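You operate a simulated robot arm through the tools that you are given. There is no shell and no other tool. Be economical: measure what you need, move in short steps, check, and stop when the job is done.

You run a simulated robot arm. Do the job below in one go: nothing can be reset, and whatever is moved stays where it is left.

Task
The socket block has tripped: reset it and restart the recording.
Fine: logger switch and yellow block switch off before the reset, then on again. Dry hands. Leave it recording.

It is judged by the outcome, as a careful person would: the job done as asked, and still so three seconds after it is handed in. It fails if anything else is knocked over, pushed out of place, dropped, spilled or broken.

Robot
A 6-joint arm with a two-finger parallel gripper, fixed in place. Base frame: the origin is at the foot of the arm, x ahead of it, y to its left, z up; the work surface is at about z = 816. Lengths are in mm, angles in rad, forces in N, time in s.
With the tool pointing down near the work surface it reaches from about 240 to 640 mm from the base axis. Its first joint turns from -1.152 to 1.152 rad. Payload 2.7 kg.
Tool frame: the origin (TCP) lies between the finger pads and is the grasp point; the fingertips stand 23 mm ahead of it; z points along the fingers, y is the line along which they close. The gripper opens to 94 mm. The fingers are 38 mm wide and 10 mm thick; the gripper's body (54 by 96 mm) begins 39 mm behind the TCP.
Orientation is that of the tool frame in the base frame, as [roll, pitch, yaw] about the fixed x, y, z axes, in that order (R = Rz(yaw) Ry(pitch) Rx(roll)). With the fingers straight down and closing along the base's y, the tool's x points along the base's -x, its y along +y and its z along -z.

Tools
- The arm moves only by the tool jog_arm. Its argument "deltas" is a list of rows, each an object of numbers (a shift or turn left out is 0, a gripper value left out holds the last): "hand": the finger opening in m, from 0 to 0.094; "x", "y", "z": the shift along the tool's x, y, z in m; "rx", "ry", "rz": the turn, a rotation vector about the tool's x, y, z in rad. In form: [{"hand": .., "x": .., "y": .., "z": .., "rx": .., "ry": .., "rz": ..}, ...]. A call has 1 to 8 rows; each row shifts and turns the commanded pose from where the row before left it, along the tool's axes as they then stand. Each row takes 0.2 s and may step no farther than 50 mm and 0.15 rad from the row before; otherwise, or with a gripper value out of range, the whole call is refused. A pose out of reach is approached as far as the arm can. The call stops where the force on the tool passes 90 N (or 10 N more than at its start, if that is more) or the arm is blocked; 0.2 s more then pass. Each finger travels about 45 mm/s and halts on what it meets, pressing with about 34 N; the grip force reading is that of the motor and also rises with nothing between the fingers. The clock runs only during rows and for 0.2 s after the last one: add rows that do not move to give the fingers time. It gives the time, the measured TCP pose, the force on the tool (base axes), the opening and the grip force at its end, in the units of the frame above (readings bear some noise).
- Cameras (640 x 400 px; columns grow to the right, rows downward): "scene" is fixed at [17.1, -407.8, 1429.3]; the picture's right is [0.99, -0.15, 0.00], its down [-0.07, -0.46, -0.89] and it looks along [0.14, 0.88, -0.46] (base axes); focal length 336 px, centre (320, 200). "wrist" rides on the gripper at [-39, 0, -44] in the tool frame; the picture's right is [0.00, -1.00, 0.00], its down [0.97, 0.00, -0.24] and it looks along [0.24, 0.00, 0.97] (tool axes); focal length 218 px, centre (320, 200). There is no depth. A picture from a camera that has moved, and an enlarged one, comes with that camera's place and axes in the base frame and with its lens. The place of the scene camera against the robot may be out by one fixed shift of up to 25 mm in any direction.
- capture(camera): a new picture of that camera. No time passes.
- close_up(camera, box): a new picture of the part [left, top, right, bottom] of that camera's present view, enlarged. No time passes.
- hand_in(): hands the job in; it is judged then, once.

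Go step by step. Nothing tells you positions but the pictures and the camera data: compare them with the known pose of the tool, close in by small moves and look again before you grip or let go. The budget is 120 turns and 64 pictures, counting those below and the enlarged ones. Unless the task says otherwise, let go and move clear before handing in, and close with one line.

The tools are called after "Request:" as name(argument=value, ...) on one line, values as JSON. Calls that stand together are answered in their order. jog_arm: Moves the arm, as the interface text tells. Its arguments: {"type":"object","properties":{"deltas":{"type":"array"}},"required":["deltas"]} The other tools are called the same way: capture (camera) takes a picture; close_up (camera, box) takes an enlarged picture of a part of a camera's view; hand_in () hands the job in.

At the start:

```text
t: 0.0
ee_pos: [335.0, 351.4, 1161.8]
orientation: [3.14, -0.001, -3.139]
contact_force: [0.2, -0.8, -0.1]
gripper_width: 94.2
grasp_force: 0.0
```

scene: 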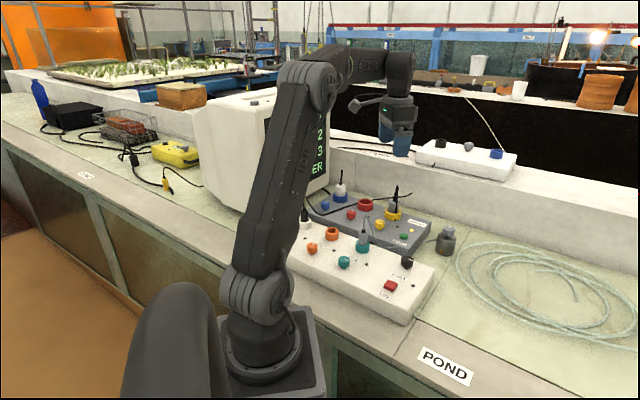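
wrist: 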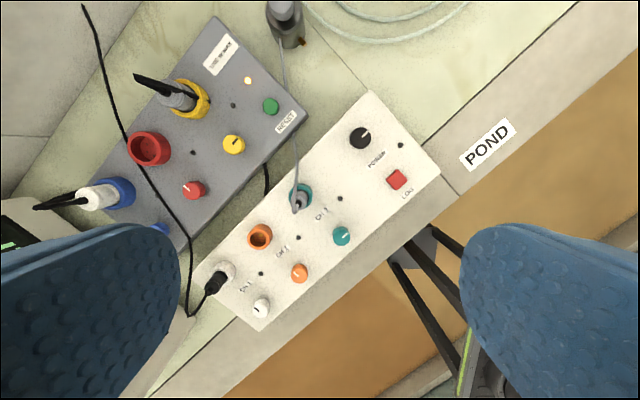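

I see a grey socket block (blue, red and yellow sockets with knobs, a green reset button) and a white logger (power knob, red log button, channel knobs). I'll look closer at both before moving.

Request:
close_up(camera="wrist", box=[80, 0, 320, 150])

Request:
close_up(camera="wrist", box=[200, 90, 450, 330])

Request:
close_up(camera="scene", box=[280, 160, 460, 320])

Request:
close_up(camera="scene", box=[190, 80, 350, 220])

Request:
close_up(camera="scene", box=[400, 120, 530, 200])

```text
2.67 times, centred on (200, 75) of wrist
camera zoom: at [373.8, 351.3, 1204.3], right [0.0, -1.0, 0.0], down [-0.97, 0.0, 0.24], along [-0.24, 0.0, -0.97], focal length 582 px, centre (640, 533)
```

zoom: 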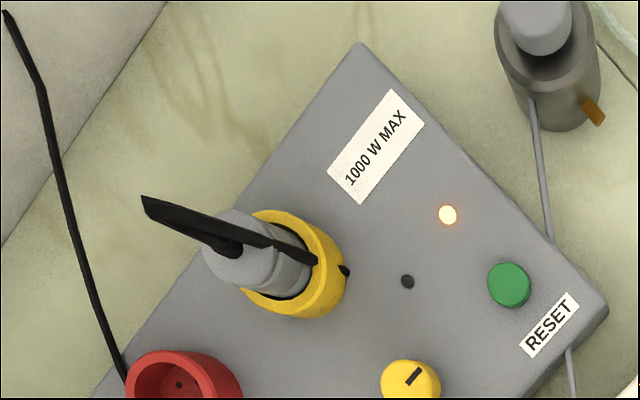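

```text
1.67 times, centred on (325, 210) of wrist
camera zoom: at [373.8, 351.3, 1204.3], right [0.0, -1.0, 0.0], down [-0.97, 0.0, 0.24], along [-0.24, 0.0, -0.97], focal length 364 px, centre (312, 183)
```

zoom: 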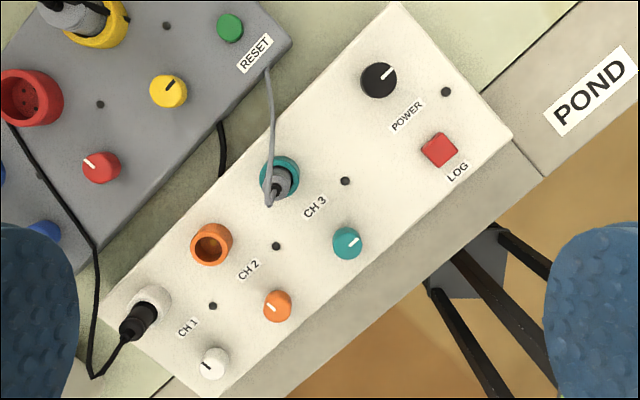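

```text
2.50 times, centred on (370, 240) of scene
camera zoom: at [17.1, -407.8, 1429.3], right [0.99, -0.15, 0.0], down [-0.07, -0.46, -0.89], along [0.14, 0.88, -0.46], focal length 841 px, centre (195, 100)
```

zoom: 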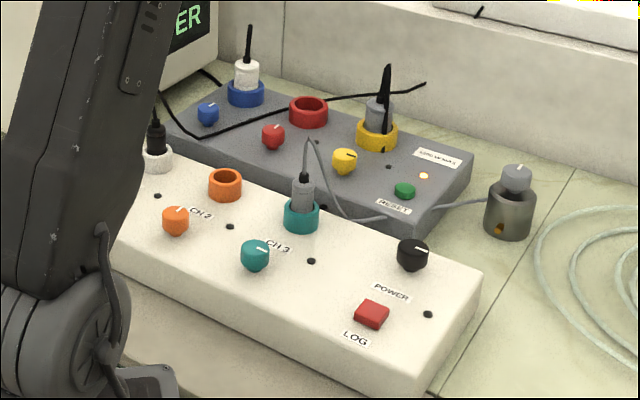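

```text
2.86 times, centred on (270, 150) of scene
camera zoom: at [17.1, -407.8, 1429.3], right [0.99, -0.15, 0.0], down [-0.07, -0.46, -0.89], along [0.14, 0.88, -0.46], focal length 961 px, centre (463, 343)
```

zoom: 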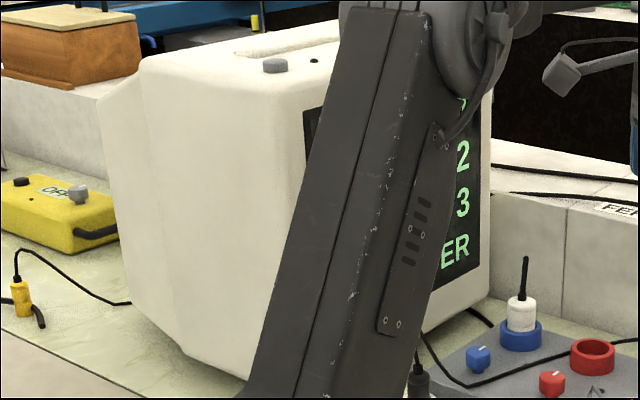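

```text
4.92 times, centred on (465, 160) of scene
camera zoom: at [17.1, -407.8, 1429.3], right [0.99, -0.15, 0.0], down [-0.07, -0.46, -0.89], along [0.14, 0.88, -0.46], focal length 1656 px, centre (-394, 397)
```

zoom: 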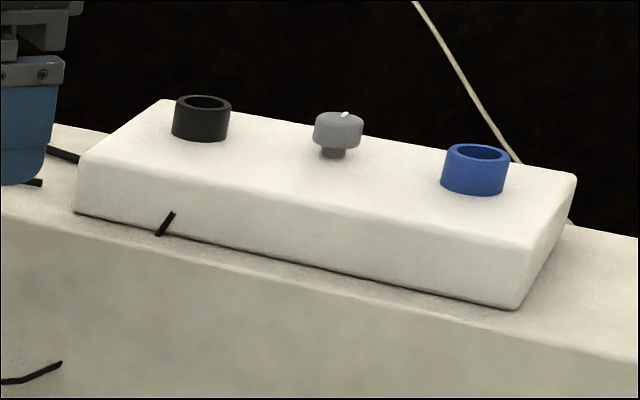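

The amber light is on at the block; I need to read knob pointers, cords and the monitor more closely before deciding which knob is which.

Request:
close_up(camera="scene", box=[30, 80, 210, 200])

Request:
close_up(camera="wrist", box=[130, 120, 270, 240])

Request:
close_up(camera="wrist", box=[300, 110, 440, 230])

Request:
close_up(camera="wrist", box=[200, 220, 340, 330])

Request:
close_up(camera="scene", box=[290, 170, 450, 270])

```text
3.33 times, centred on (120, 140) of scene
camera zoom: at [17.1, -407.8, 1429.3], right [0.99, -0.15, 0.0], down [-0.07, -0.46, -0.89], along [0.14, 0.88, -0.46], focal length 1121 px, centre (987, 400)
```

zoom: 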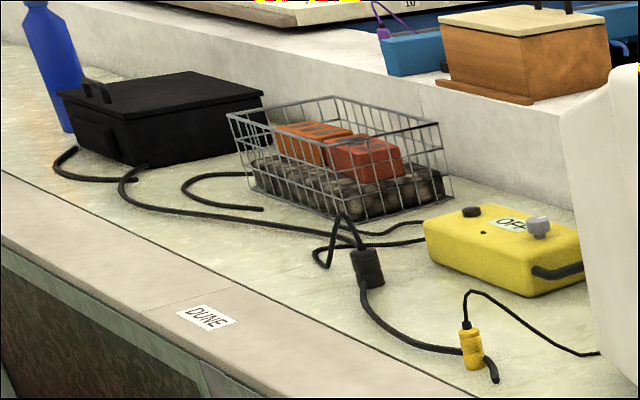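

```text
3.33 times, centred on (200, 180) of wrist
camera zoom: at [373.8, 351.3, 1204.3], right [0.0, -1.0, 0.0], down [-0.97, 0.0, 0.24], along [-0.24, 0.0, -0.97], focal length 728 px, centre (720, 267)
```

zoom: 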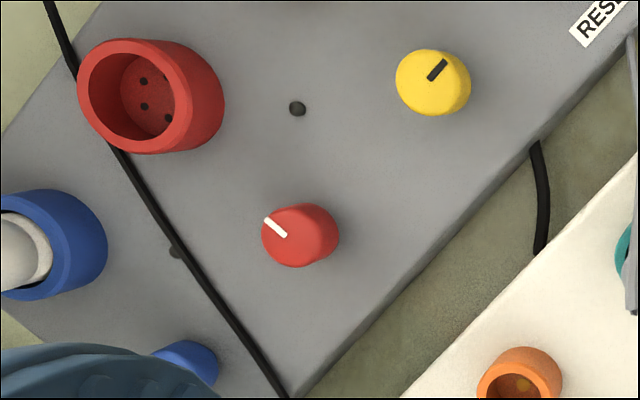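

```text
3.33 times, centred on (370, 170) of wrist
camera zoom: at [373.8, 351.3, 1204.3], right [0.0, -1.0, 0.0], down [-0.97, 0.0, 0.24], along [-0.24, 0.0, -0.97], focal length 728 px, centre (153, 300)
```

zoom: 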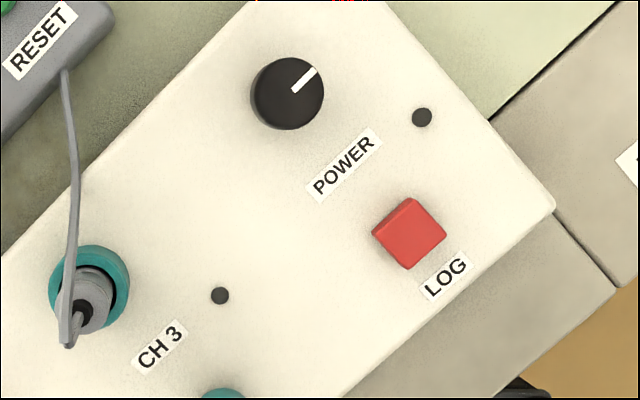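

```text
3.64 times, centred on (270, 275) of wrist
camera zoom: at [373.8, 351.3, 1204.3], right [0.0, -1.0, 0.0], down [-0.97, 0.0, 0.24], along [-0.24, 0.0, -0.97], focal length 794 px, centre (502, -73)
```

zoom: 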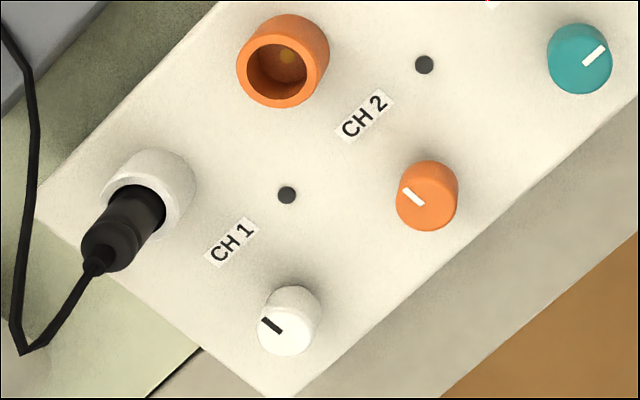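

```text
4.00 times, centred on (370, 220) of scene
camera zoom: at [17.1, -407.8, 1429.3], right [0.99, -0.15, 0.0], down [-0.07, -0.46, -0.89], along [0.14, 0.88, -0.46], focal length 1345 px, centre (120, 120)
```

zoom: 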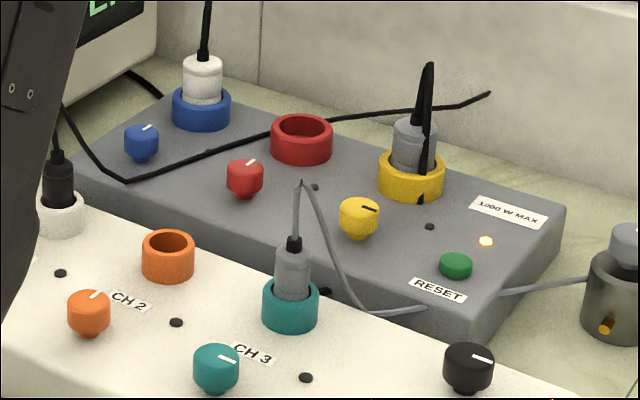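

Reading: yellow, POWER and CH3 knobs point text-right (on), while the red, orange, white and blue ones point text-up (off), so off is a quarter turn counter-clockwise. I'll lower the camera a little over POWER to get parallax for heights.

Request:
jog_arm(deltas=[{"x": -0.0183, "y": -0.017, "z": 0.034}, {"x": -0.0183, "y": -0.017, "z": 0.034}, {"x": -0.0183, "y": -0.017, "z": 0.034}, {}, {}])

Request:
capture(camera="wrist")

Request:
close_up(camera="scene", box=[240, 60, 440, 185])

```text
t: 1.2
ee_pos: [391.1, 299.5, 1059.6]
orientation: [3.139, -0.001, 3.141]
contact_force: [0.7, -0.4, 0.4]
gripper_width: 93.9
grasp_force: 0.1
```

```text
51 pictures are left
camera wrist: at [429.8, 299.6, 1102.6], right [0.0, -1.0, 0.0], down [-0.97, 0.0, 0.24], along [-0.24, 0.0, -0.97], focal length 218 px, centre (320, 200)
```

wrist: 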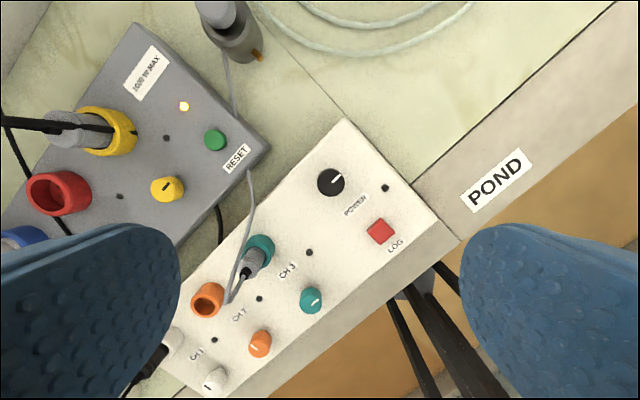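

```text
3.20 times, centred on (340, 122) of scene
camera zoom: at [17.1, -407.8, 1429.3], right [0.99, -0.15, 0.0], down [-0.07, -0.46, -0.89], along [0.14, 0.88, -0.46], focal length 1076 px, centre (256, 448)
```

zoom: 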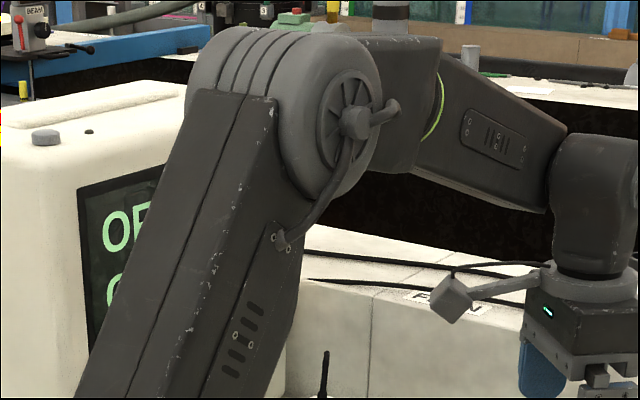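

The lens data needs finer pixel readings, so I'll zoom the current wrist view around the controls.

Request:
close_up(camera="wrist", box=[270, 110, 460, 260])

Request:
close_up(camera="wrist", box=[80, 60, 280, 210])

```text
2.67 times, centred on (365, 185) of wrist
camera zoom: at [429.8, 299.6, 1102.6], right [0.0, -1.0, 0.0], down [-0.97, 0.0, 0.24], along [-0.24, 0.0, -0.97], focal length 582 px, centre (200, 240)
```

zoom: 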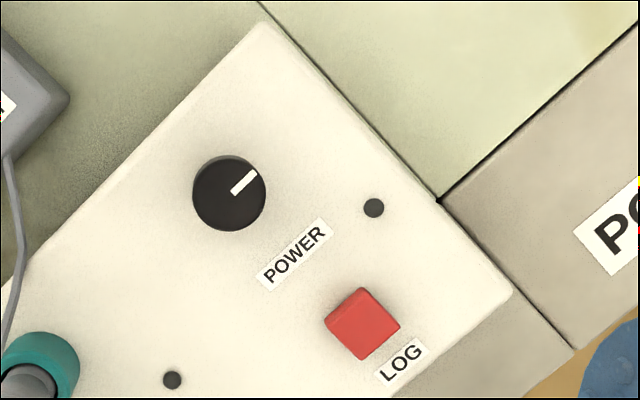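

```text
2.67 times, centred on (180, 135) of wrist
camera zoom: at [429.8, 299.6, 1102.6], right [0.0, -1.0, 0.0], down [-0.97, 0.0, 0.24], along [-0.24, 0.0, -0.97], focal length 582 px, centre (693, 373)
```

zoom: 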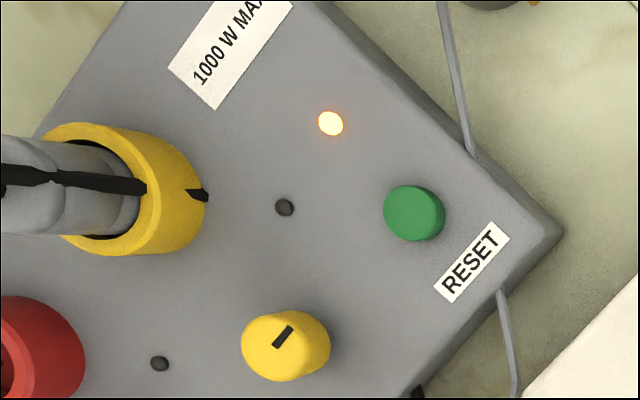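

Triangulating: box tops are about z 816, knob tops about 843, POWER at (386, 286.5) and about 33 mm across. I'll move above POWER with the fingers set to 60 mm and check.

Request:
jog_arm(deltas=[{"hand": 0.06, "x": 0.00125, "y": -0.00325, "z": 0.04}, {"x": 0.00125, "y": -0.00325, "z": 0.04}, {"x": 0.00125, "y": -0.00325, "z": 0.04}, {"x": 0.00125, "y": -0.00325, "z": 0.04}, {}, {}])

Request:
capture(camera="wrist")

Request:
close_up(camera="scene", box=[300, 120, 500, 320])

```text
t: 2.6
ee_pos: [383.5, 288.6, 899.2]
orientation: [3.139, 0.0, -3.139]
contact_force: [-0.4, -0.1, -0.1]
gripper_width: 60.0
grasp_force: 0.0
```

```text
47 pictures are left
camera wrist: at [423.7, 288.1, 941.4], right [0.0, -1.0, 0.0], down [-0.97, 0.0, 0.24], along [-0.24, 0.0, -0.97], focal length 218 px, centre (320, 200)
```

wrist: 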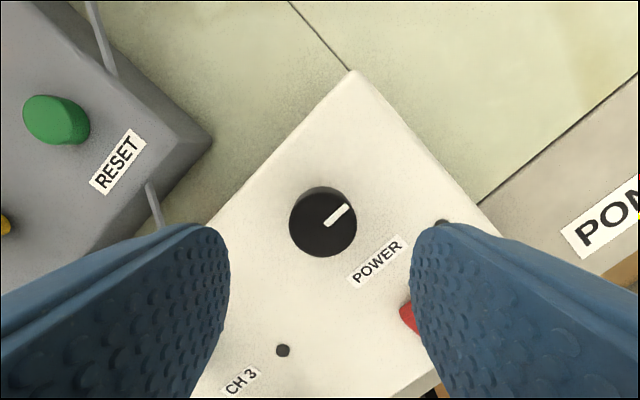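

```text
2.00 times, centred on (400, 220) of scene
camera zoom: at [17.1, -407.8, 1429.3], right [0.99, -0.15, 0.0], down [-0.07, -0.46, -0.89], along [0.14, 0.88, -0.46], focal length 673 px, centre (160, 160)
```

zoom: 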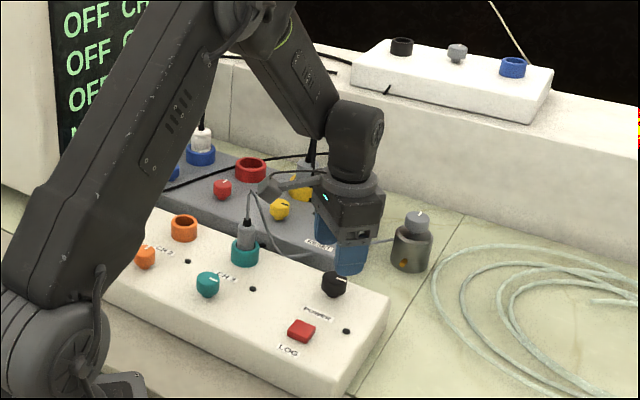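

The knob sits at about (387, 287) and the tool is 2 to 3 mm off; the monitor reads OFF for the channels and NO power. I'll correct, descend to TCP z 850, and close.

Request:
jog_arm(deltas=[{"x": -0.0025, "y": -0.0015, "z": 0.025}, {"z": 0.024}, {}, {"hand": 0.02}, {}, {}, {}])

Request:
capture(camera="wrist")

```text
t: 4.2
ee_pos: [386.0, 286.7, 849.6]
orientation: [3.14, 0.001, -3.14]
contact_force: [0.6, -0.3, -4.1]
gripper_width: 33.0
grasp_force: 44.8
```

```text
45 pictures are left
camera wrist: at [425.4, 286.8, 892.5], right [0.0, -1.0, 0.0], down [-0.97, 0.0, 0.24], along [-0.24, 0.0, -0.97], focal length 218 px, centre (320, 200)
```

wrist: 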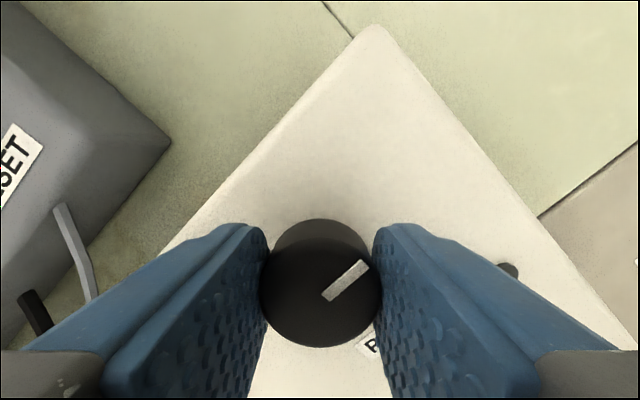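

Gripped at 33 mm, centred. I'll turn counter-clockwise towards off.

Request:
jog_arm(deltas=[{"rz": -0.143}, {"rz": -0.143}, {"rz": -0.143}, {"rz": -0.143}, {"rz": -0.143}, {"rz": -0.143}, {"rz": -0.143}])

Request:
capture(camera="wrist")

```text
t: 5.8
ee_pos: [385.1, 286.4, 850.3]
orientation: [3.138, 0.001, -2.136]
contact_force: [-15.0, 13.6, -1.0]
gripper_width: 32.8
grasp_force: 45.0
```

```text
44 pictures are left
camera wrist: at [407.1, 320.3, 892.5], right [0.84, -0.54, 0.0], down [-0.52, -0.82, 0.24], along [-0.13, -0.2, -0.97], focal length 218 px, centre (320, 200)
```

wrist: 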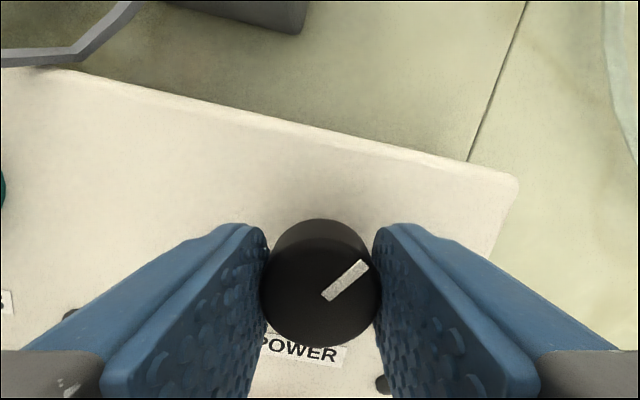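

The knob turns with the grip (57° so far). Finishing the quarter turn.

Request:
jog_arm(deltas=[{"rz": -0.143}, {"rz": -0.143}, {"rz": -0.143}, {"rz": -0.143}, {}])

Request:
capture(camera="wrist")

```text
t: 7.0
ee_pos: [385.7, 287.2, 851.1]
orientation: [3.141, 0.001, -1.567]
contact_force: [-23.8, 13.7, -9.5]
gripper_width: 32.6
grasp_force: 45.1
```

```text
43 pictures are left
camera wrist: at [385.6, 326.5, 892.6], right [1.0, 0.01, 0.0], down [0.01, -0.97, 0.24], along [0.0, -0.24, -0.97], focal length 218 px, centre (320, 200)
```

wrist: 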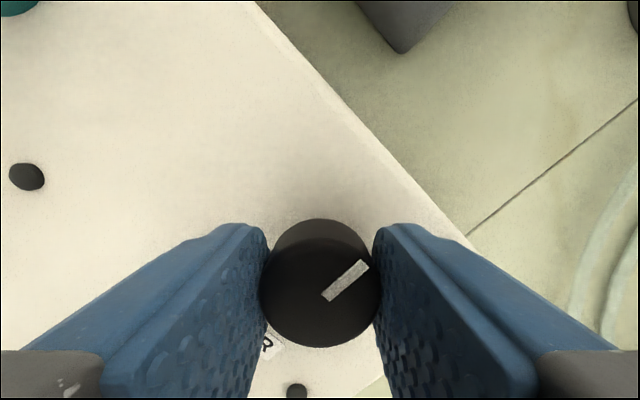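

The POWER pointer is now text-up. I'll release, rise and check it stays.

Request:
jog_arm(deltas=[{"hand": 0.06}, {}, {}, {"z": -0.04}, {"z": -0.04}, {"z": -0.04}])

Request:
capture(camera="wrist")

```text
t: 8.4
ee_pos: [387.0, 286.1, 971.1]
orientation: [-3.141, 0.001, -1.567]
contact_force: [0.0, 0.1, -0.1]
gripper_width: 60.2
grasp_force: 0.0
```

```text
42 pictures are left
camera wrist: at [386.8, 324.7, 1013.2], right [1.0, 0.0, 0.0], down [0.0, -0.97, 0.24], along [0.0, -0.24, -0.97], focal length 218 px, centre (320, 200)
```

wrist: 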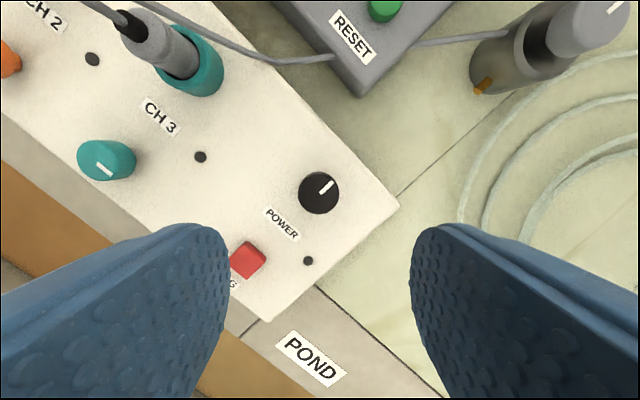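

POWER is off. Before moving to the yellow knob, I'll check the rod on the wrist and the surroundings in the scene view.

Request:
capture(camera="scene")

Request:
close_up(camera="scene", box=[310, 90, 470, 250])

```text
41 pictures are left
```

scene: 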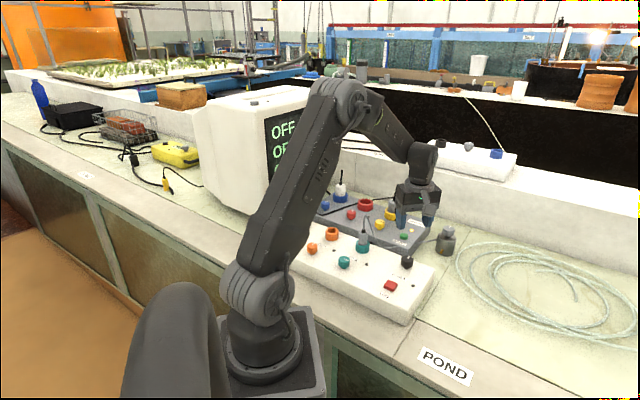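

```text
2.50 times, centred on (390, 170) of scene
camera zoom: at [17.1, -407.8, 1429.3], right [0.99, -0.15, 0.0], down [-0.07, -0.46, -0.89], along [0.14, 0.88, -0.46], focal length 841 px, centre (145, 275)
```

zoom: 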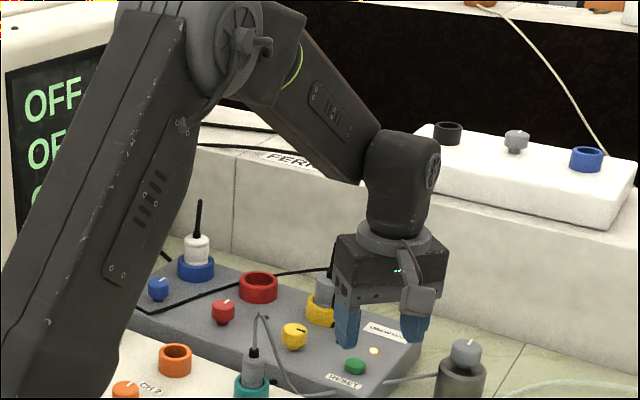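

The wrist rod is about 105 mm above the TCP on the tool +x side, so it should clear the plugs. I'll move over the yellow knob, staying high, and turn the wrist back.

Request:
jog_arm(deltas=[{"x": -0.0406, "y": 0.002, "z": -0.006}, {"x": -0.0406, "y": 0.002, "z": -0.006}, {"x": -0.0406, "y": 0.002, "z": -0.006}, {"x": -0.0406, "y": 0.002, "z": -0.006}, {"x": -0.0406, "y": 0.002, "z": -0.006}, {"rz": 0.143}, {"rz": 0.143}, {"rz": 0.143}])

Request:
jog_arm(deltas=[{"rz": 0.143}, {"rz": 0.143}, {"rz": 0.143}, {"rz": 0.143}, {"rz": 0.143}, {"rz": 0.143}, {"rz": 0.143}, {"rz": 0.143}])

Request:
capture(camera="wrist")

Request:
close_up(camera="scene", box=[290, 90, 450, 250])

```text
t: 10.2
ee_pos: [375.8, 489.8, 1001.6]
orientation: [3.139, 0.001, -2.002]
contact_force: [0.9, 0.6, -0.6]
gripper_width: 60.0
grasp_force: 0.3
```

```text
t: 12.0
ee_pos: [376.3, 489.2, 1001.0]
orientation: [-3.141, -0.001, 3.14]
contact_force: [-0.4, -0.3, -0.5]
gripper_width: 60.1
grasp_force: 0.0
```

```text
39 pictures are left
camera wrist: at [415.6, 489.1, 1043.6], right [0.0, -1.0, 0.0], down [-0.97, 0.0, 0.24], along [-0.24, 0.0, -0.97], focal length 218 px, centre (320, 200)
```

wrist: 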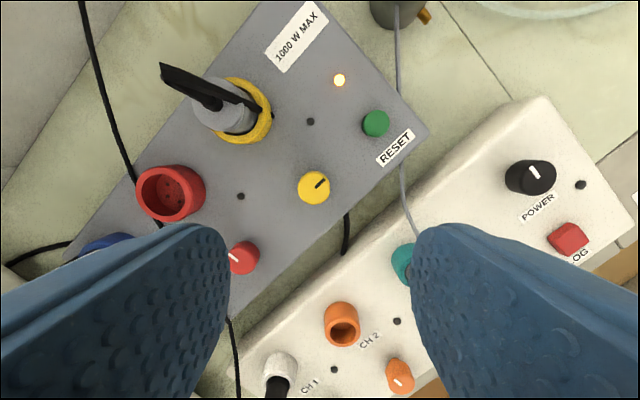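

```text
2.50 times, centred on (370, 170) of scene
camera zoom: at [17.1, -407.8, 1429.3], right [0.99, -0.15, 0.0], down [-0.07, -0.46, -0.89], along [0.14, 0.88, -0.46], focal length 841 px, centre (195, 275)
```

zoom: 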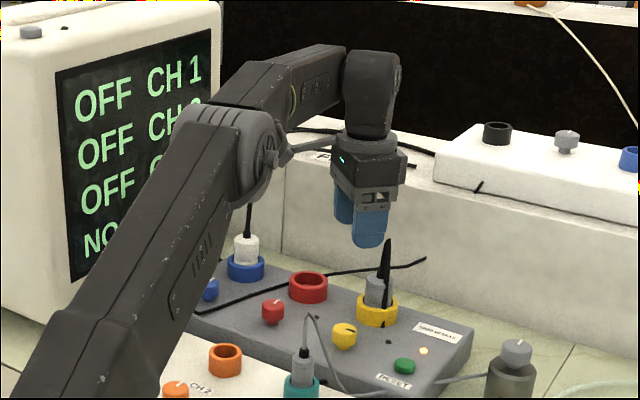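

The yellow knob looks a few mm further in +y than estimated; one zoom to refine it and the plug's lead.

Request:
close_up(camera="wrist", box=[160, 50, 400, 220])

```text
2.35 times, centred on (280, 135) of wrist
camera zoom: at [415.6, 489.1, 1043.6], right [0.0, -1.0, 0.0], down [-0.97, 0.0, 0.24], along [-0.24, 0.0, -0.97], focal length 514 px, centre (414, 353)
```

zoom: 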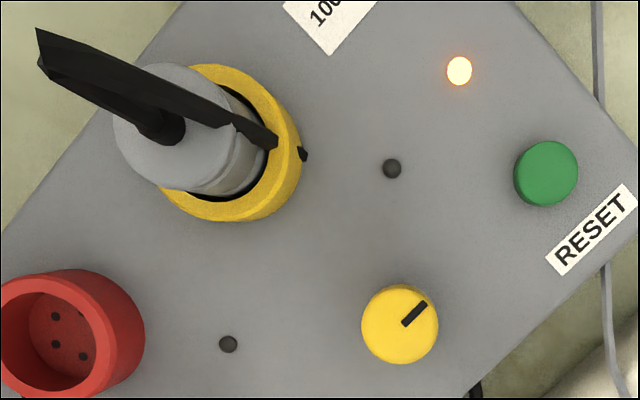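

Refined: yellow knob at about (377.5, 494), top near z 836. Descend part-way and recheck.

Request:
jog_arm(deltas=[{"x": -0.001, "y": 0.005, "z": 0.04}, {"z": 0.045}, {}])

Request:
capture(camera="wrist")

Request:
close_up(camera="scene", box=[310, 110, 450, 250])

```text
t: 12.8
ee_pos: [376.9, 493.5, 915.0]
orientation: [3.138, -0.001, -3.14]
contact_force: [0.3, 0.1, -0.7]
gripper_width: 60.4
grasp_force: 0.1
```

```text
36 pictures are left
camera wrist: at [415.8, 494.3, 958.3], right [0.0, -1.0, 0.0], down [-0.97, 0.0, 0.24], along [-0.24, 0.0, -0.97], focal length 218 px, centre (320, 200)
```

wrist: 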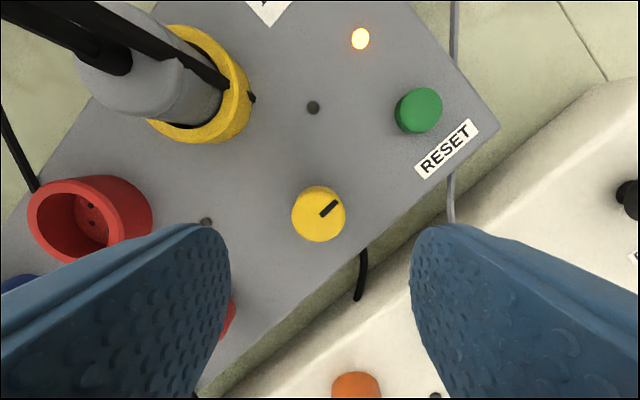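

```text
2.86 times, centred on (380, 180) of scene
camera zoom: at [17.1, -407.8, 1429.3], right [0.99, -0.15, 0.0], down [-0.07, -0.46, -0.89], along [0.14, 0.88, -0.46], focal length 961 px, centre (149, 257)
```

zoom: 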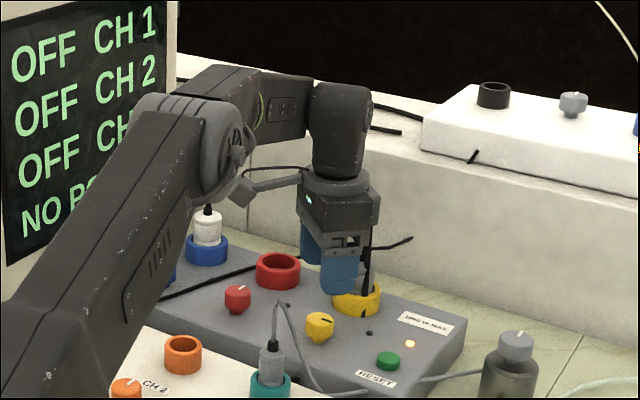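

Centred well on the knob at (377.7, 494.7). Descending to TCP z 843 and closing.

Request:
jog_arm(deltas=[{"x": -0.0005, "y": 0.001, "z": 0.03}, {"z": 0.025}, {"z": 0.017}, {}, {"hand": 0.02}, {}, {}, {}])

Request:
capture(camera="wrist")

Request:
close_up(camera="scene", box=[310, 130, 450, 250])

```text
t: 14.6
ee_pos: [377.0, 495.7, 843.6]
orientation: [3.139, 0.0, -3.139]
contact_force: [-0.1, -2.4, -0.6]
gripper_width: 30.8
grasp_force: 44.7
```

```text
34 pictures are left
camera wrist: at [416.6, 495.5, 886.4], right [0.0, -1.0, 0.0], down [-0.97, 0.0, 0.24], along [-0.24, 0.0, -0.97], focal length 218 px, centre (320, 200)
```

wrist: 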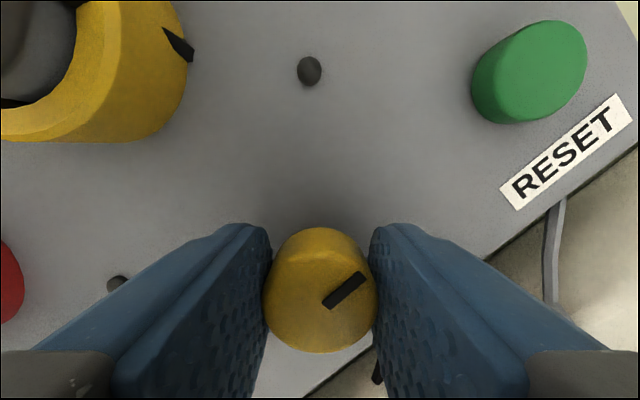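

```text
3.33 times, centred on (380, 190) of scene
camera zoom: at [17.1, -407.8, 1429.3], right [0.99, -0.15, 0.0], down [-0.07, -0.46, -0.89], along [0.14, 0.88, -0.46], focal length 1121 px, centre (120, 233)
```

zoom: 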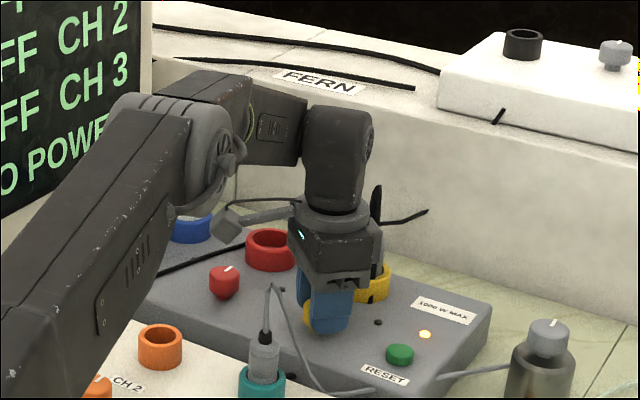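

The yellow knob is gripped at 31 mm. Turning it counter-clockwise in two parts.

Request:
jog_arm(deltas=[{"rz": -0.143}, {"rz": -0.143}, {"rz": -0.143}, {"rz": -0.143}, {"rz": -0.143}, {"rz": -0.143}])

Request:
close_up(camera="scene", box=[310, 130, 450, 250])

```text
t: 16.0
ee_pos: [376.4, 497.4, 844.2]
orientation: [3.138, 0.002, -2.277]
contact_force: [-6.7, 15.6, 0.1]
gripper_width: 30.6
grasp_force: 45.6
```

```text
3.33 times, centred on (380, 190) of scene
camera zoom: at [16.9, -407.4, 1429.4], right [0.99, -0.15, 0.0], down [-0.07, -0.46, -0.89], along [0.14, 0.88, -0.46], focal length 1121 px, centre (120, 233)
```

zoom: 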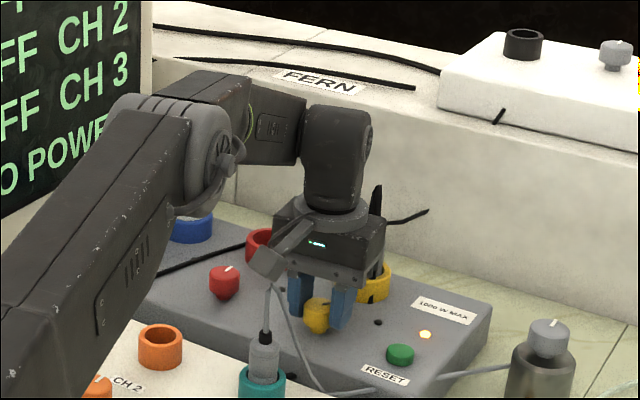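

Force is modest and clearances are fine. Finishing the turn.

Request:
jog_arm(deltas=[{"rz": -0.143}, {"rz": -0.143}, {"rz": -0.143}, {"rz": -0.143}, {"rz": -0.143}, {}])

Request:
capture(camera="wrist")

```text
t: 17.4
ee_pos: [375.0, 498.1, 844.9]
orientation: [3.139, 0.004, -1.562]
contact_force: [-20.0, 16.0, -1.4]
gripper_width: 30.9
grasp_force: 45.0
```

```text
31 pictures are left
camera wrist: at [374.9, 536.7, 886.6], right [1.0, 0.01, 0.0], down [0.01, -0.97, 0.24], along [0.0, -0.24, -0.97], focal length 218 px, centre (320, 200)
```

wrist: 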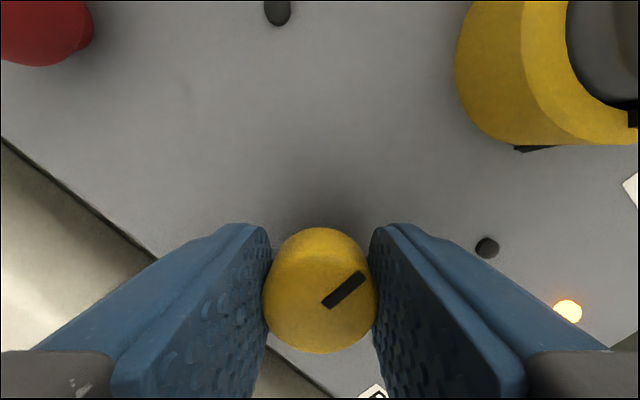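

The yellow pointer is now text-up. I'll release, rise, and go above RESET at about (437.5, 432) with the fingers closed.

Request:
jog_arm(deltas=[{"hand": 0.06}, {}, {}, {"z": -0.04}, {"z": -0.04}, {"x": 0.033, "y": -0.031, "hand": 0.0}, {"x": 0.033, "y": -0.031}, {}])

Request:
capture(camera="wrist")

```text
t: 19.2
ee_pos: [440.7, 429.7, 924.0]
orientation: [3.139, 0.001, -1.567]
contact_force: [0.4, 0.3, 0.8]
gripper_width: 0.0
grasp_force: 11.4
```

```text
30 pictures are left
camera wrist: at [440.4, 467.7, 966.8], right [1.0, 0.0, 0.0], down [0.0, -0.97, 0.24], along [0.0, -0.24, -0.97], focal length 218 px, centre (320, 200)
```

wrist: 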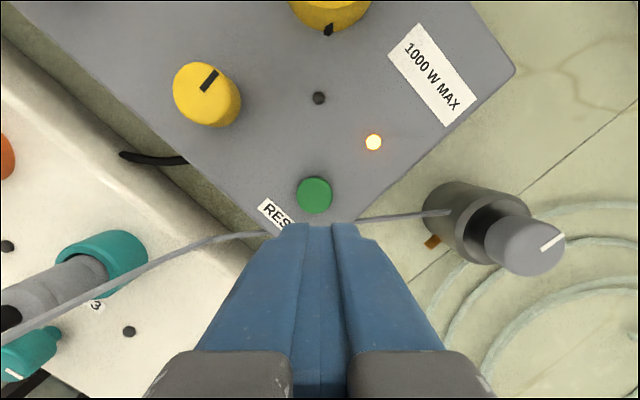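

RESET is at about (436.2, 434). I'll centre the closed tips over it and come down to just above.

Request:
jog_arm(deltas=[{"x": -0.005, "y": 0.0043, "z": 0.035}, {"z": 0.035}, {}])

Request:
close_up(camera="wrist", box=[200, 80, 440, 240])

Request:
close_up(camera="scene", box=[350, 170, 470, 260])

```text
t: 20.0
ee_pos: [434.7, 434.9, 853.7]
orientation: [3.141, 0.003, -1.567]
contact_force: [-0.1, 0.9, -0.3]
gripper_width: 0.0
grasp_force: 33.9
```

```text
2.50 times, centred on (320, 160) of wrist
camera zoom: at [435.7, 473.2, 896.5], right [1.0, 0.0, 0.0], down [0.0, -0.97, 0.24], along [0.0, -0.24, -0.97], focal length 546 px, centre (320, 300)
```

zoom: 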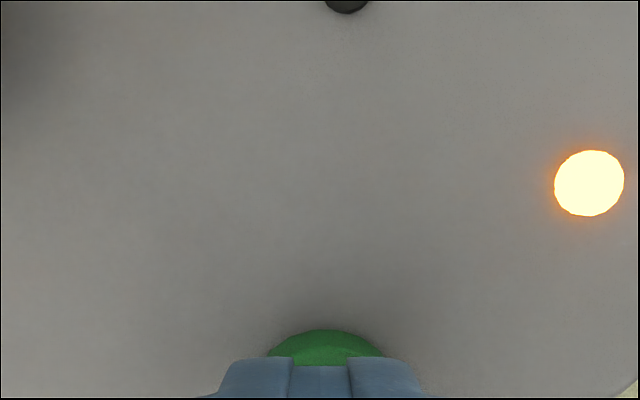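

```text
4.44 times, centred on (410, 215) of scene
camera zoom: at [17.1, -407.8, 1429.3], right [0.99, -0.15, 0.0], down [-0.07, -0.46, -0.89], along [0.14, 0.88, -0.46], focal length 1495 px, centre (-80, 133)
```

zoom: 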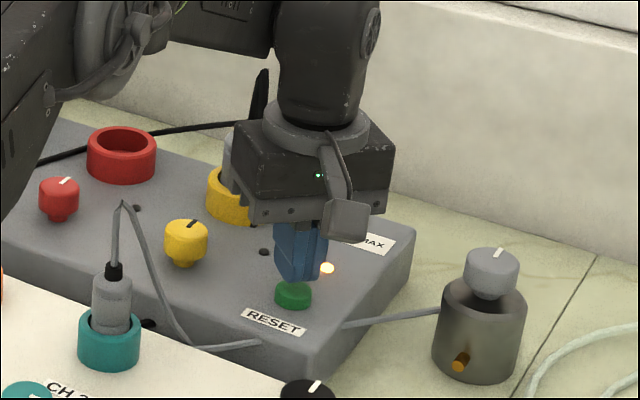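

The tips are right over RESET. Pressing gently in small steps.

Request:
jog_arm(deltas=[{"z": 0.006}, {"z": 0.003}, {"z": 0.003}, {}])

```text
t: 21.0
ee_pos: [435.3, 433.9, 842.2]
orientation: [-3.141, 0.004, -1.569]
contact_force: [-0.3, 0.6, 0.9]
gripper_width: 0.0
grasp_force: 34.2
```

Request:
jog_arm(deltas=[{"z": 0.002}, {"z": 0.002}, {"z": 0.002}, {}])

Request:
close_up(camera="wrist", box=[200, 80, 440, 240])

```text
t: 22.0
ee_pos: [435.9, 434.0, 835.8]
orientation: [3.141, 0.004, -1.568]
contact_force: [-2.9, -3.0, 11.8]
gripper_width: 0.1
grasp_force: 33.9
```

```text
2.50 times, centred on (320, 160) of wrist
camera zoom: at [436.4, 473.8, 879.5], right [1.0, 0.0, 0.0], down [0.0, -0.97, 0.24], along [0.0, -0.24, -0.97], focal length 546 px, centre (320, 300)
```

zoom: 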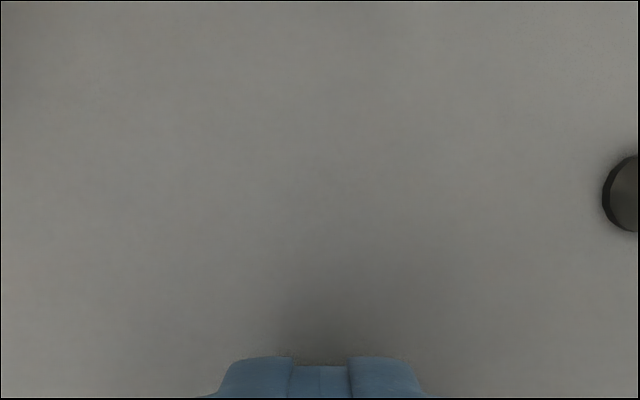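

The amber trip lamp went dark with about 12 N of press: reset done. Rise and return over the yellow knob in the present wrist orientation.

Request:
jog_arm(deltas=[{"z": -0.04}, {"z": -0.04, "hand": 0.06}, {"x": -0.0305, "y": 0.029}, {"x": -0.0305, "y": 0.029}, {}, {}])

Request:
capture(camera="wrist")

```text
t: 23.4
ee_pos: [376.9, 493.9, 916.4]
orientation: [3.139, 0.002, -1.567]
contact_force: [-0.4, -0.8, -0.4]
gripper_width: 59.9
grasp_force: 0.1
```

```text
26 pictures are left
camera wrist: at [377.5, 534.5, 958.4], right [1.0, 0.0, 0.0], down [0.0, -0.97, 0.24], along [0.0, -0.24, -0.97], focal length 218 px, centre (320, 200)
```

wrist: 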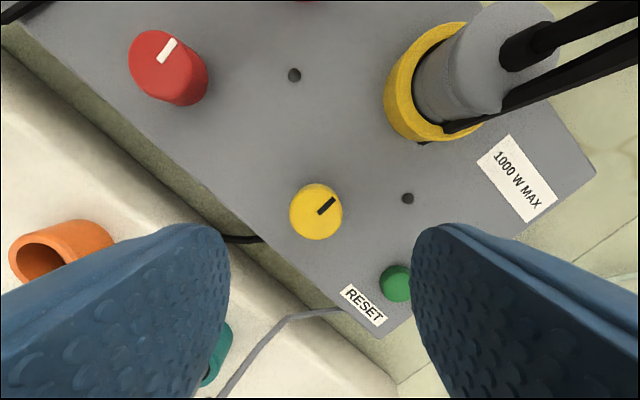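

The lamp stays dark. The yellow knob is at about (376, 496.5); I'll descend, grip and turn it clockwise on.

Request:
jog_arm(deltas=[{"x": -0.0025, "y": 0.001, "z": 0.033}, {"z": 0.025}, {"z": 0.015}, {}, {"hand": 0.02}, {}, {}, {}])

Request:
jog_arm(deltas=[{"rz": 0.143}, {"rz": 0.143}, {"rz": 0.143}, {"rz": 0.143}, {"rz": 0.143}, {"rz": 0.143}])

Request:
capture(camera="wrist")

```text
t: 25.2
ee_pos: [374.8, 498.7, 843.0]
orientation: [3.138, 0.0, -1.567]
contact_force: [-19.8, -2.6, 4.2]
gripper_width: 31.1
grasp_force: 44.7
```

```text
t: 26.6
ee_pos: [377.2, 497.5, 842.4]
orientation: [3.139, 0.002, -2.428]
contact_force: [-10.3, -4.4, -5.8]
gripper_width: 31.1
grasp_force: 45.1
```

```text
25 pictures are left
camera wrist: at [406.9, 522.9, 885.3], right [0.65, -0.76, 0.0], down [-0.73, -0.63, 0.24], along [-0.18, -0.16, -0.97], focal length 218 px, centre (320, 200)
```

wrist: 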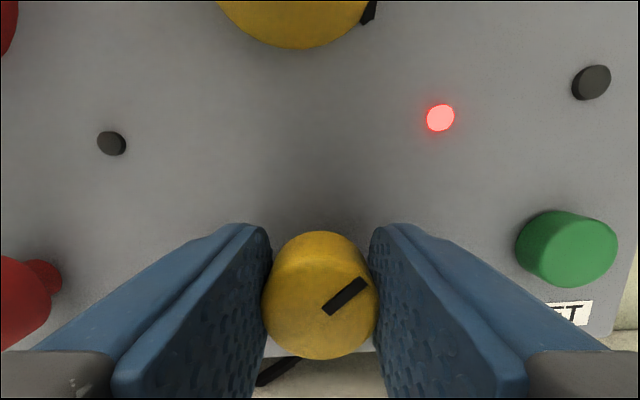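

The socket's lamp is lit red (live). Completing the turn to the original on position, then releasing and rising.

Request:
jog_arm(deltas=[{"rz": 0.143}, {"rz": 0.143}, {"rz": 0.143}, {"rz": 0.143}, {"rz": 0.143}, {}])

Request:
jog_arm(deltas=[{"hand": 0.06}, {}, {}, {"z": -0.04}, {"z": -0.04}, {"z": -0.04}, {}])

Request:
capture(camera="wrist")

Request:
capture(camera="scene")

```text
t: 28.0
ee_pos: [378.3, 495.2, 842.0]
orientation: [-3.138, -0.003, 3.139]
contact_force: [2.7, -32.0, -1.6]
gripper_width: 30.9
grasp_force: 45.0
```

```text
t: 29.6
ee_pos: [376.6, 498.1, 962.8]
orientation: [3.14, 0.001, -3.141]
contact_force: [0.9, 0.8, -0.1]
gripper_width: 60.0
grasp_force: 0.0
```

```text
24 pictures are left
camera wrist: at [416.0, 498.3, 1006.1], right [0.0, -1.0, 0.0], down [-0.97, 0.0, 0.24], along [-0.24, 0.0, -0.97], focal length 218 px, centre (320, 200)
```

wrist: 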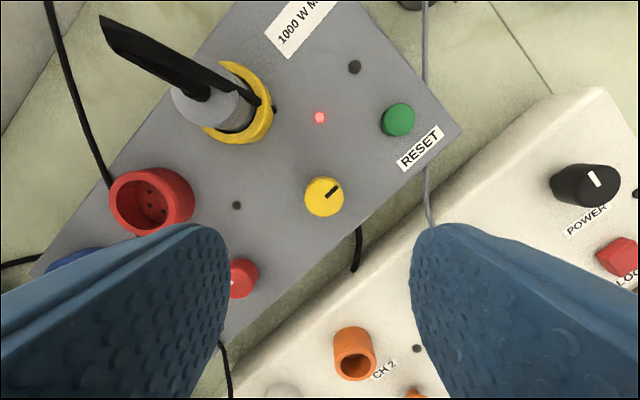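

```text
23 pictures are left
```

scene: 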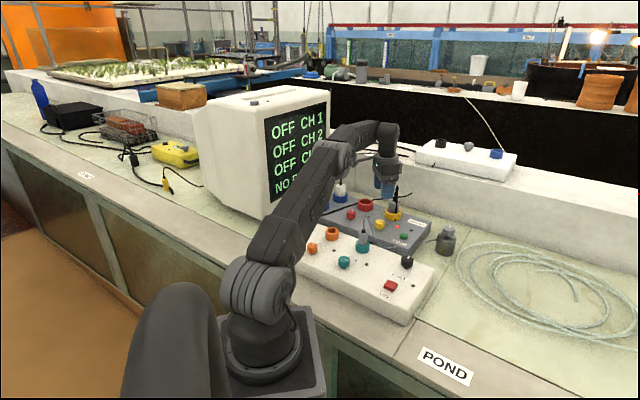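

Yellow is on, its lamp is red, and the trip lamp is dark. Next: over POWER with the wrist turned for a clockwise quarter turn.

Request:
jog_arm(deltas=[{"x": -0.0021, "y": -0.0423}, {"x": -0.0021, "y": -0.0423}, {"x": -0.0021, "y": -0.0423}, {"x": -0.0021, "y": -0.0423}, {"x": -0.002, "y": -0.0423}, {"rz": -0.143}, {"rz": -0.143}, {"rz": -0.143}])

Request:
jog_arm(deltas=[{"rz": -0.143}, {"rz": -0.143}, {"rz": -0.143}, {"rz": -0.143}, {"rz": -0.143}, {"rz": -0.143}, {"rz": -0.143}, {"rz": -0.143}])

Request:
jog_arm(deltas=[{"z": 0.035}, {"z": 0.028}, {}])

Request:
capture(camera="wrist")

```text
t: 31.4
ee_pos: [386.1, 286.0, 963.4]
orientation: [3.14, -0.001, -2.709]
contact_force: [-0.1, 0.2, 0.1]
gripper_width: 60.1
grasp_force: 0.1
```

```text
t: 33.2
ee_pos: [387.5, 285.1, 963.1]
orientation: [3.14, 0.001, -1.565]
contact_force: [-1.4, 0.2, 0.3]
gripper_width: 60.1
grasp_force: 0.0
```

```text
t: 34.0
ee_pos: [388.0, 285.8, 899.5]
orientation: [-3.141, 0.002, -1.567]
contact_force: [-0.5, 0.5, -1.1]
gripper_width: 59.9
grasp_force: 0.1
```

```text
22 pictures are left
camera wrist: at [387.5, 325.9, 942.1], right [1.0, 0.0, 0.0], down [0.0, -0.97, 0.24], along [0.0, -0.24, -0.97], focal length 218 px, centre (320, 200)
```

wrist: 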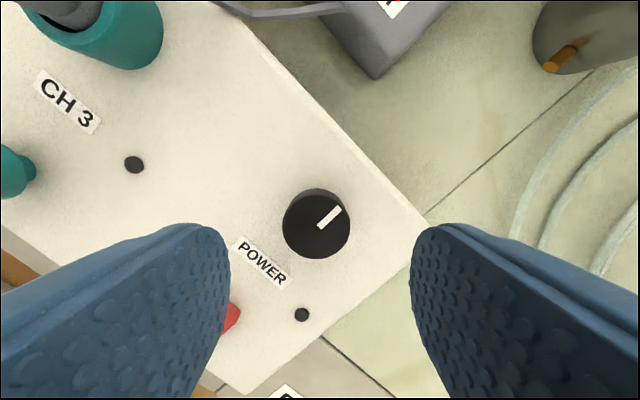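

Knob at about (386, 288.5). Small correction, descend to 850, grip and turn clockwise.

Request:
jog_arm(deltas=[{"x": -0.0023, "y": 0.0015, "z": 0.025}, {"z": 0.025}, {}, {"hand": 0.02}, {}, {}, {}])

Request:
jog_arm(deltas=[{"rz": 0.143}, {"rz": 0.143}, {"rz": 0.143}, {"rz": 0.143}, {"rz": 0.143}, {"rz": 0.143}])

Request:
jog_arm(deltas=[{"rz": 0.143}, {"rz": 0.143}, {"rz": 0.143}, {"rz": 0.143}, {"rz": 0.143}, {}])

Request:
jog_arm(deltas=[{"hand": 0.06}, {}, {}, {"z": -0.04}, {"z": -0.04}, {"z": -0.04}, {}])

Request:
capture(camera="wrist")

Request:
capture(camera="scene")

```text
t: 35.6
ee_pos: [385.4, 288.6, 849.5]
orientation: [3.14, 0.0, -1.568]
contact_force: [-4.5, 1.8, -1.7]
gripper_width: 32.8
grasp_force: 44.7
```

```text
t: 37.0
ee_pos: [387.1, 288.4, 848.4]
orientation: [3.14, 0.002, -2.428]
contact_force: [16.2, -7.0, -20.2]
gripper_width: 32.9
grasp_force: 44.8
```

```text
t: 38.4
ee_pos: [387.9, 286.5, 848.8]
orientation: [3.141, -0.001, 3.139]
contact_force: [29.7, -16.7, -27.2]
gripper_width: 33.1
grasp_force: 44.9
```

```text
t: 40.0
ee_pos: [387.1, 286.7, 971.2]
orientation: [3.14, 0.001, -3.14]
contact_force: [-0.6, 0.3, 0.3]
gripper_width: 60.1
grasp_force: 0.0
```

```text
21 pictures are left
camera wrist: at [425.8, 288.5, 1013.6], right [0.0, -1.0, 0.0], down [-0.97, 0.0, 0.24], along [-0.24, 0.0, -0.97], focal length 218 px, centre (320, 200)
```

wrist: 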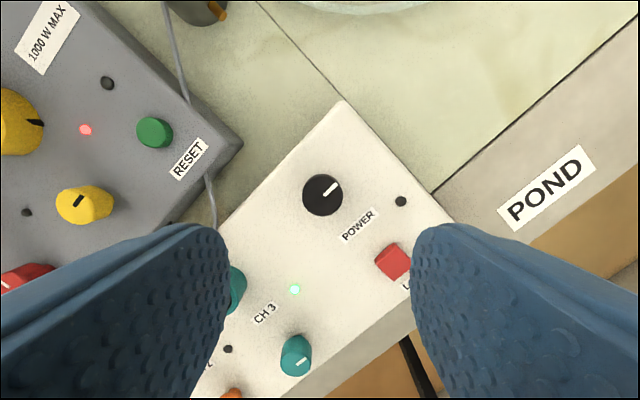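

```text
20 pictures are left
```

scene: 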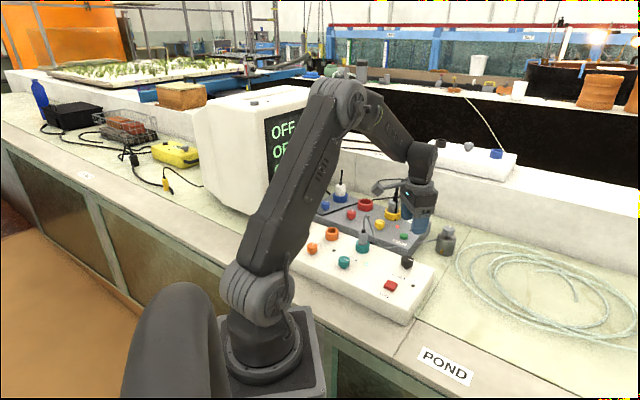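

The CH3 lamp is green, so the logger is powered again. Now to LOG at about (318, 218) with the fingers closed.

Request:
jog_arm(deltas=[{"hand": 0.0, "x": 0.0345, "y": -0.0342}, {"x": 0.0345, "y": -0.0342}, {"z": 0.025}, {"z": 0.025}, {}])

Request:
capture(camera="wrist")

Request:
close_up(camera="scene", box=[250, 110, 450, 310])

```text
t: 41.2
ee_pos: [316.4, 219.3, 919.4]
orientation: [3.14, 0.0, -3.141]
contact_force: [0.2, 0.8, 0.9]
gripper_width: 0.2
grasp_force: 33.7
```

```text
19 pictures are left
camera wrist: at [356.5, 220.1, 961.4], right [0.0, -1.0, 0.0], down [-0.97, 0.0, 0.24], along [-0.24, 0.0, -0.97], focal length 218 px, centre (320, 200)
```

wrist: 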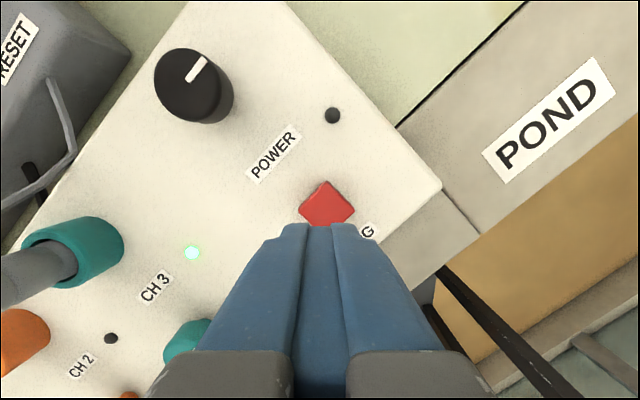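

```text
2.00 times, centred on (350, 210) of scene
camera zoom: at [17.1, -407.8, 1429.3], right [0.99, -0.15, 0.0], down [-0.07, -0.46, -0.89], along [0.14, 0.88, -0.46], focal length 673 px, centre (260, 180)
```

zoom: 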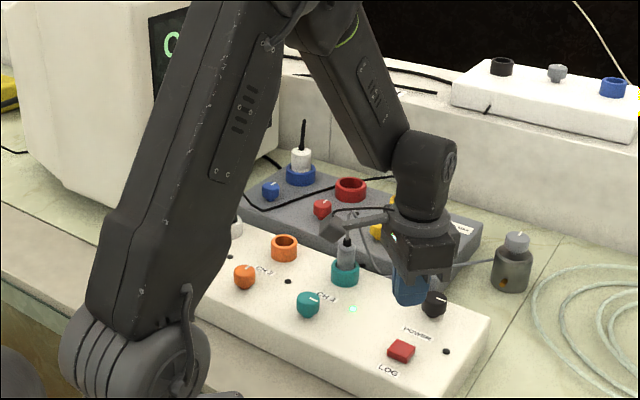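

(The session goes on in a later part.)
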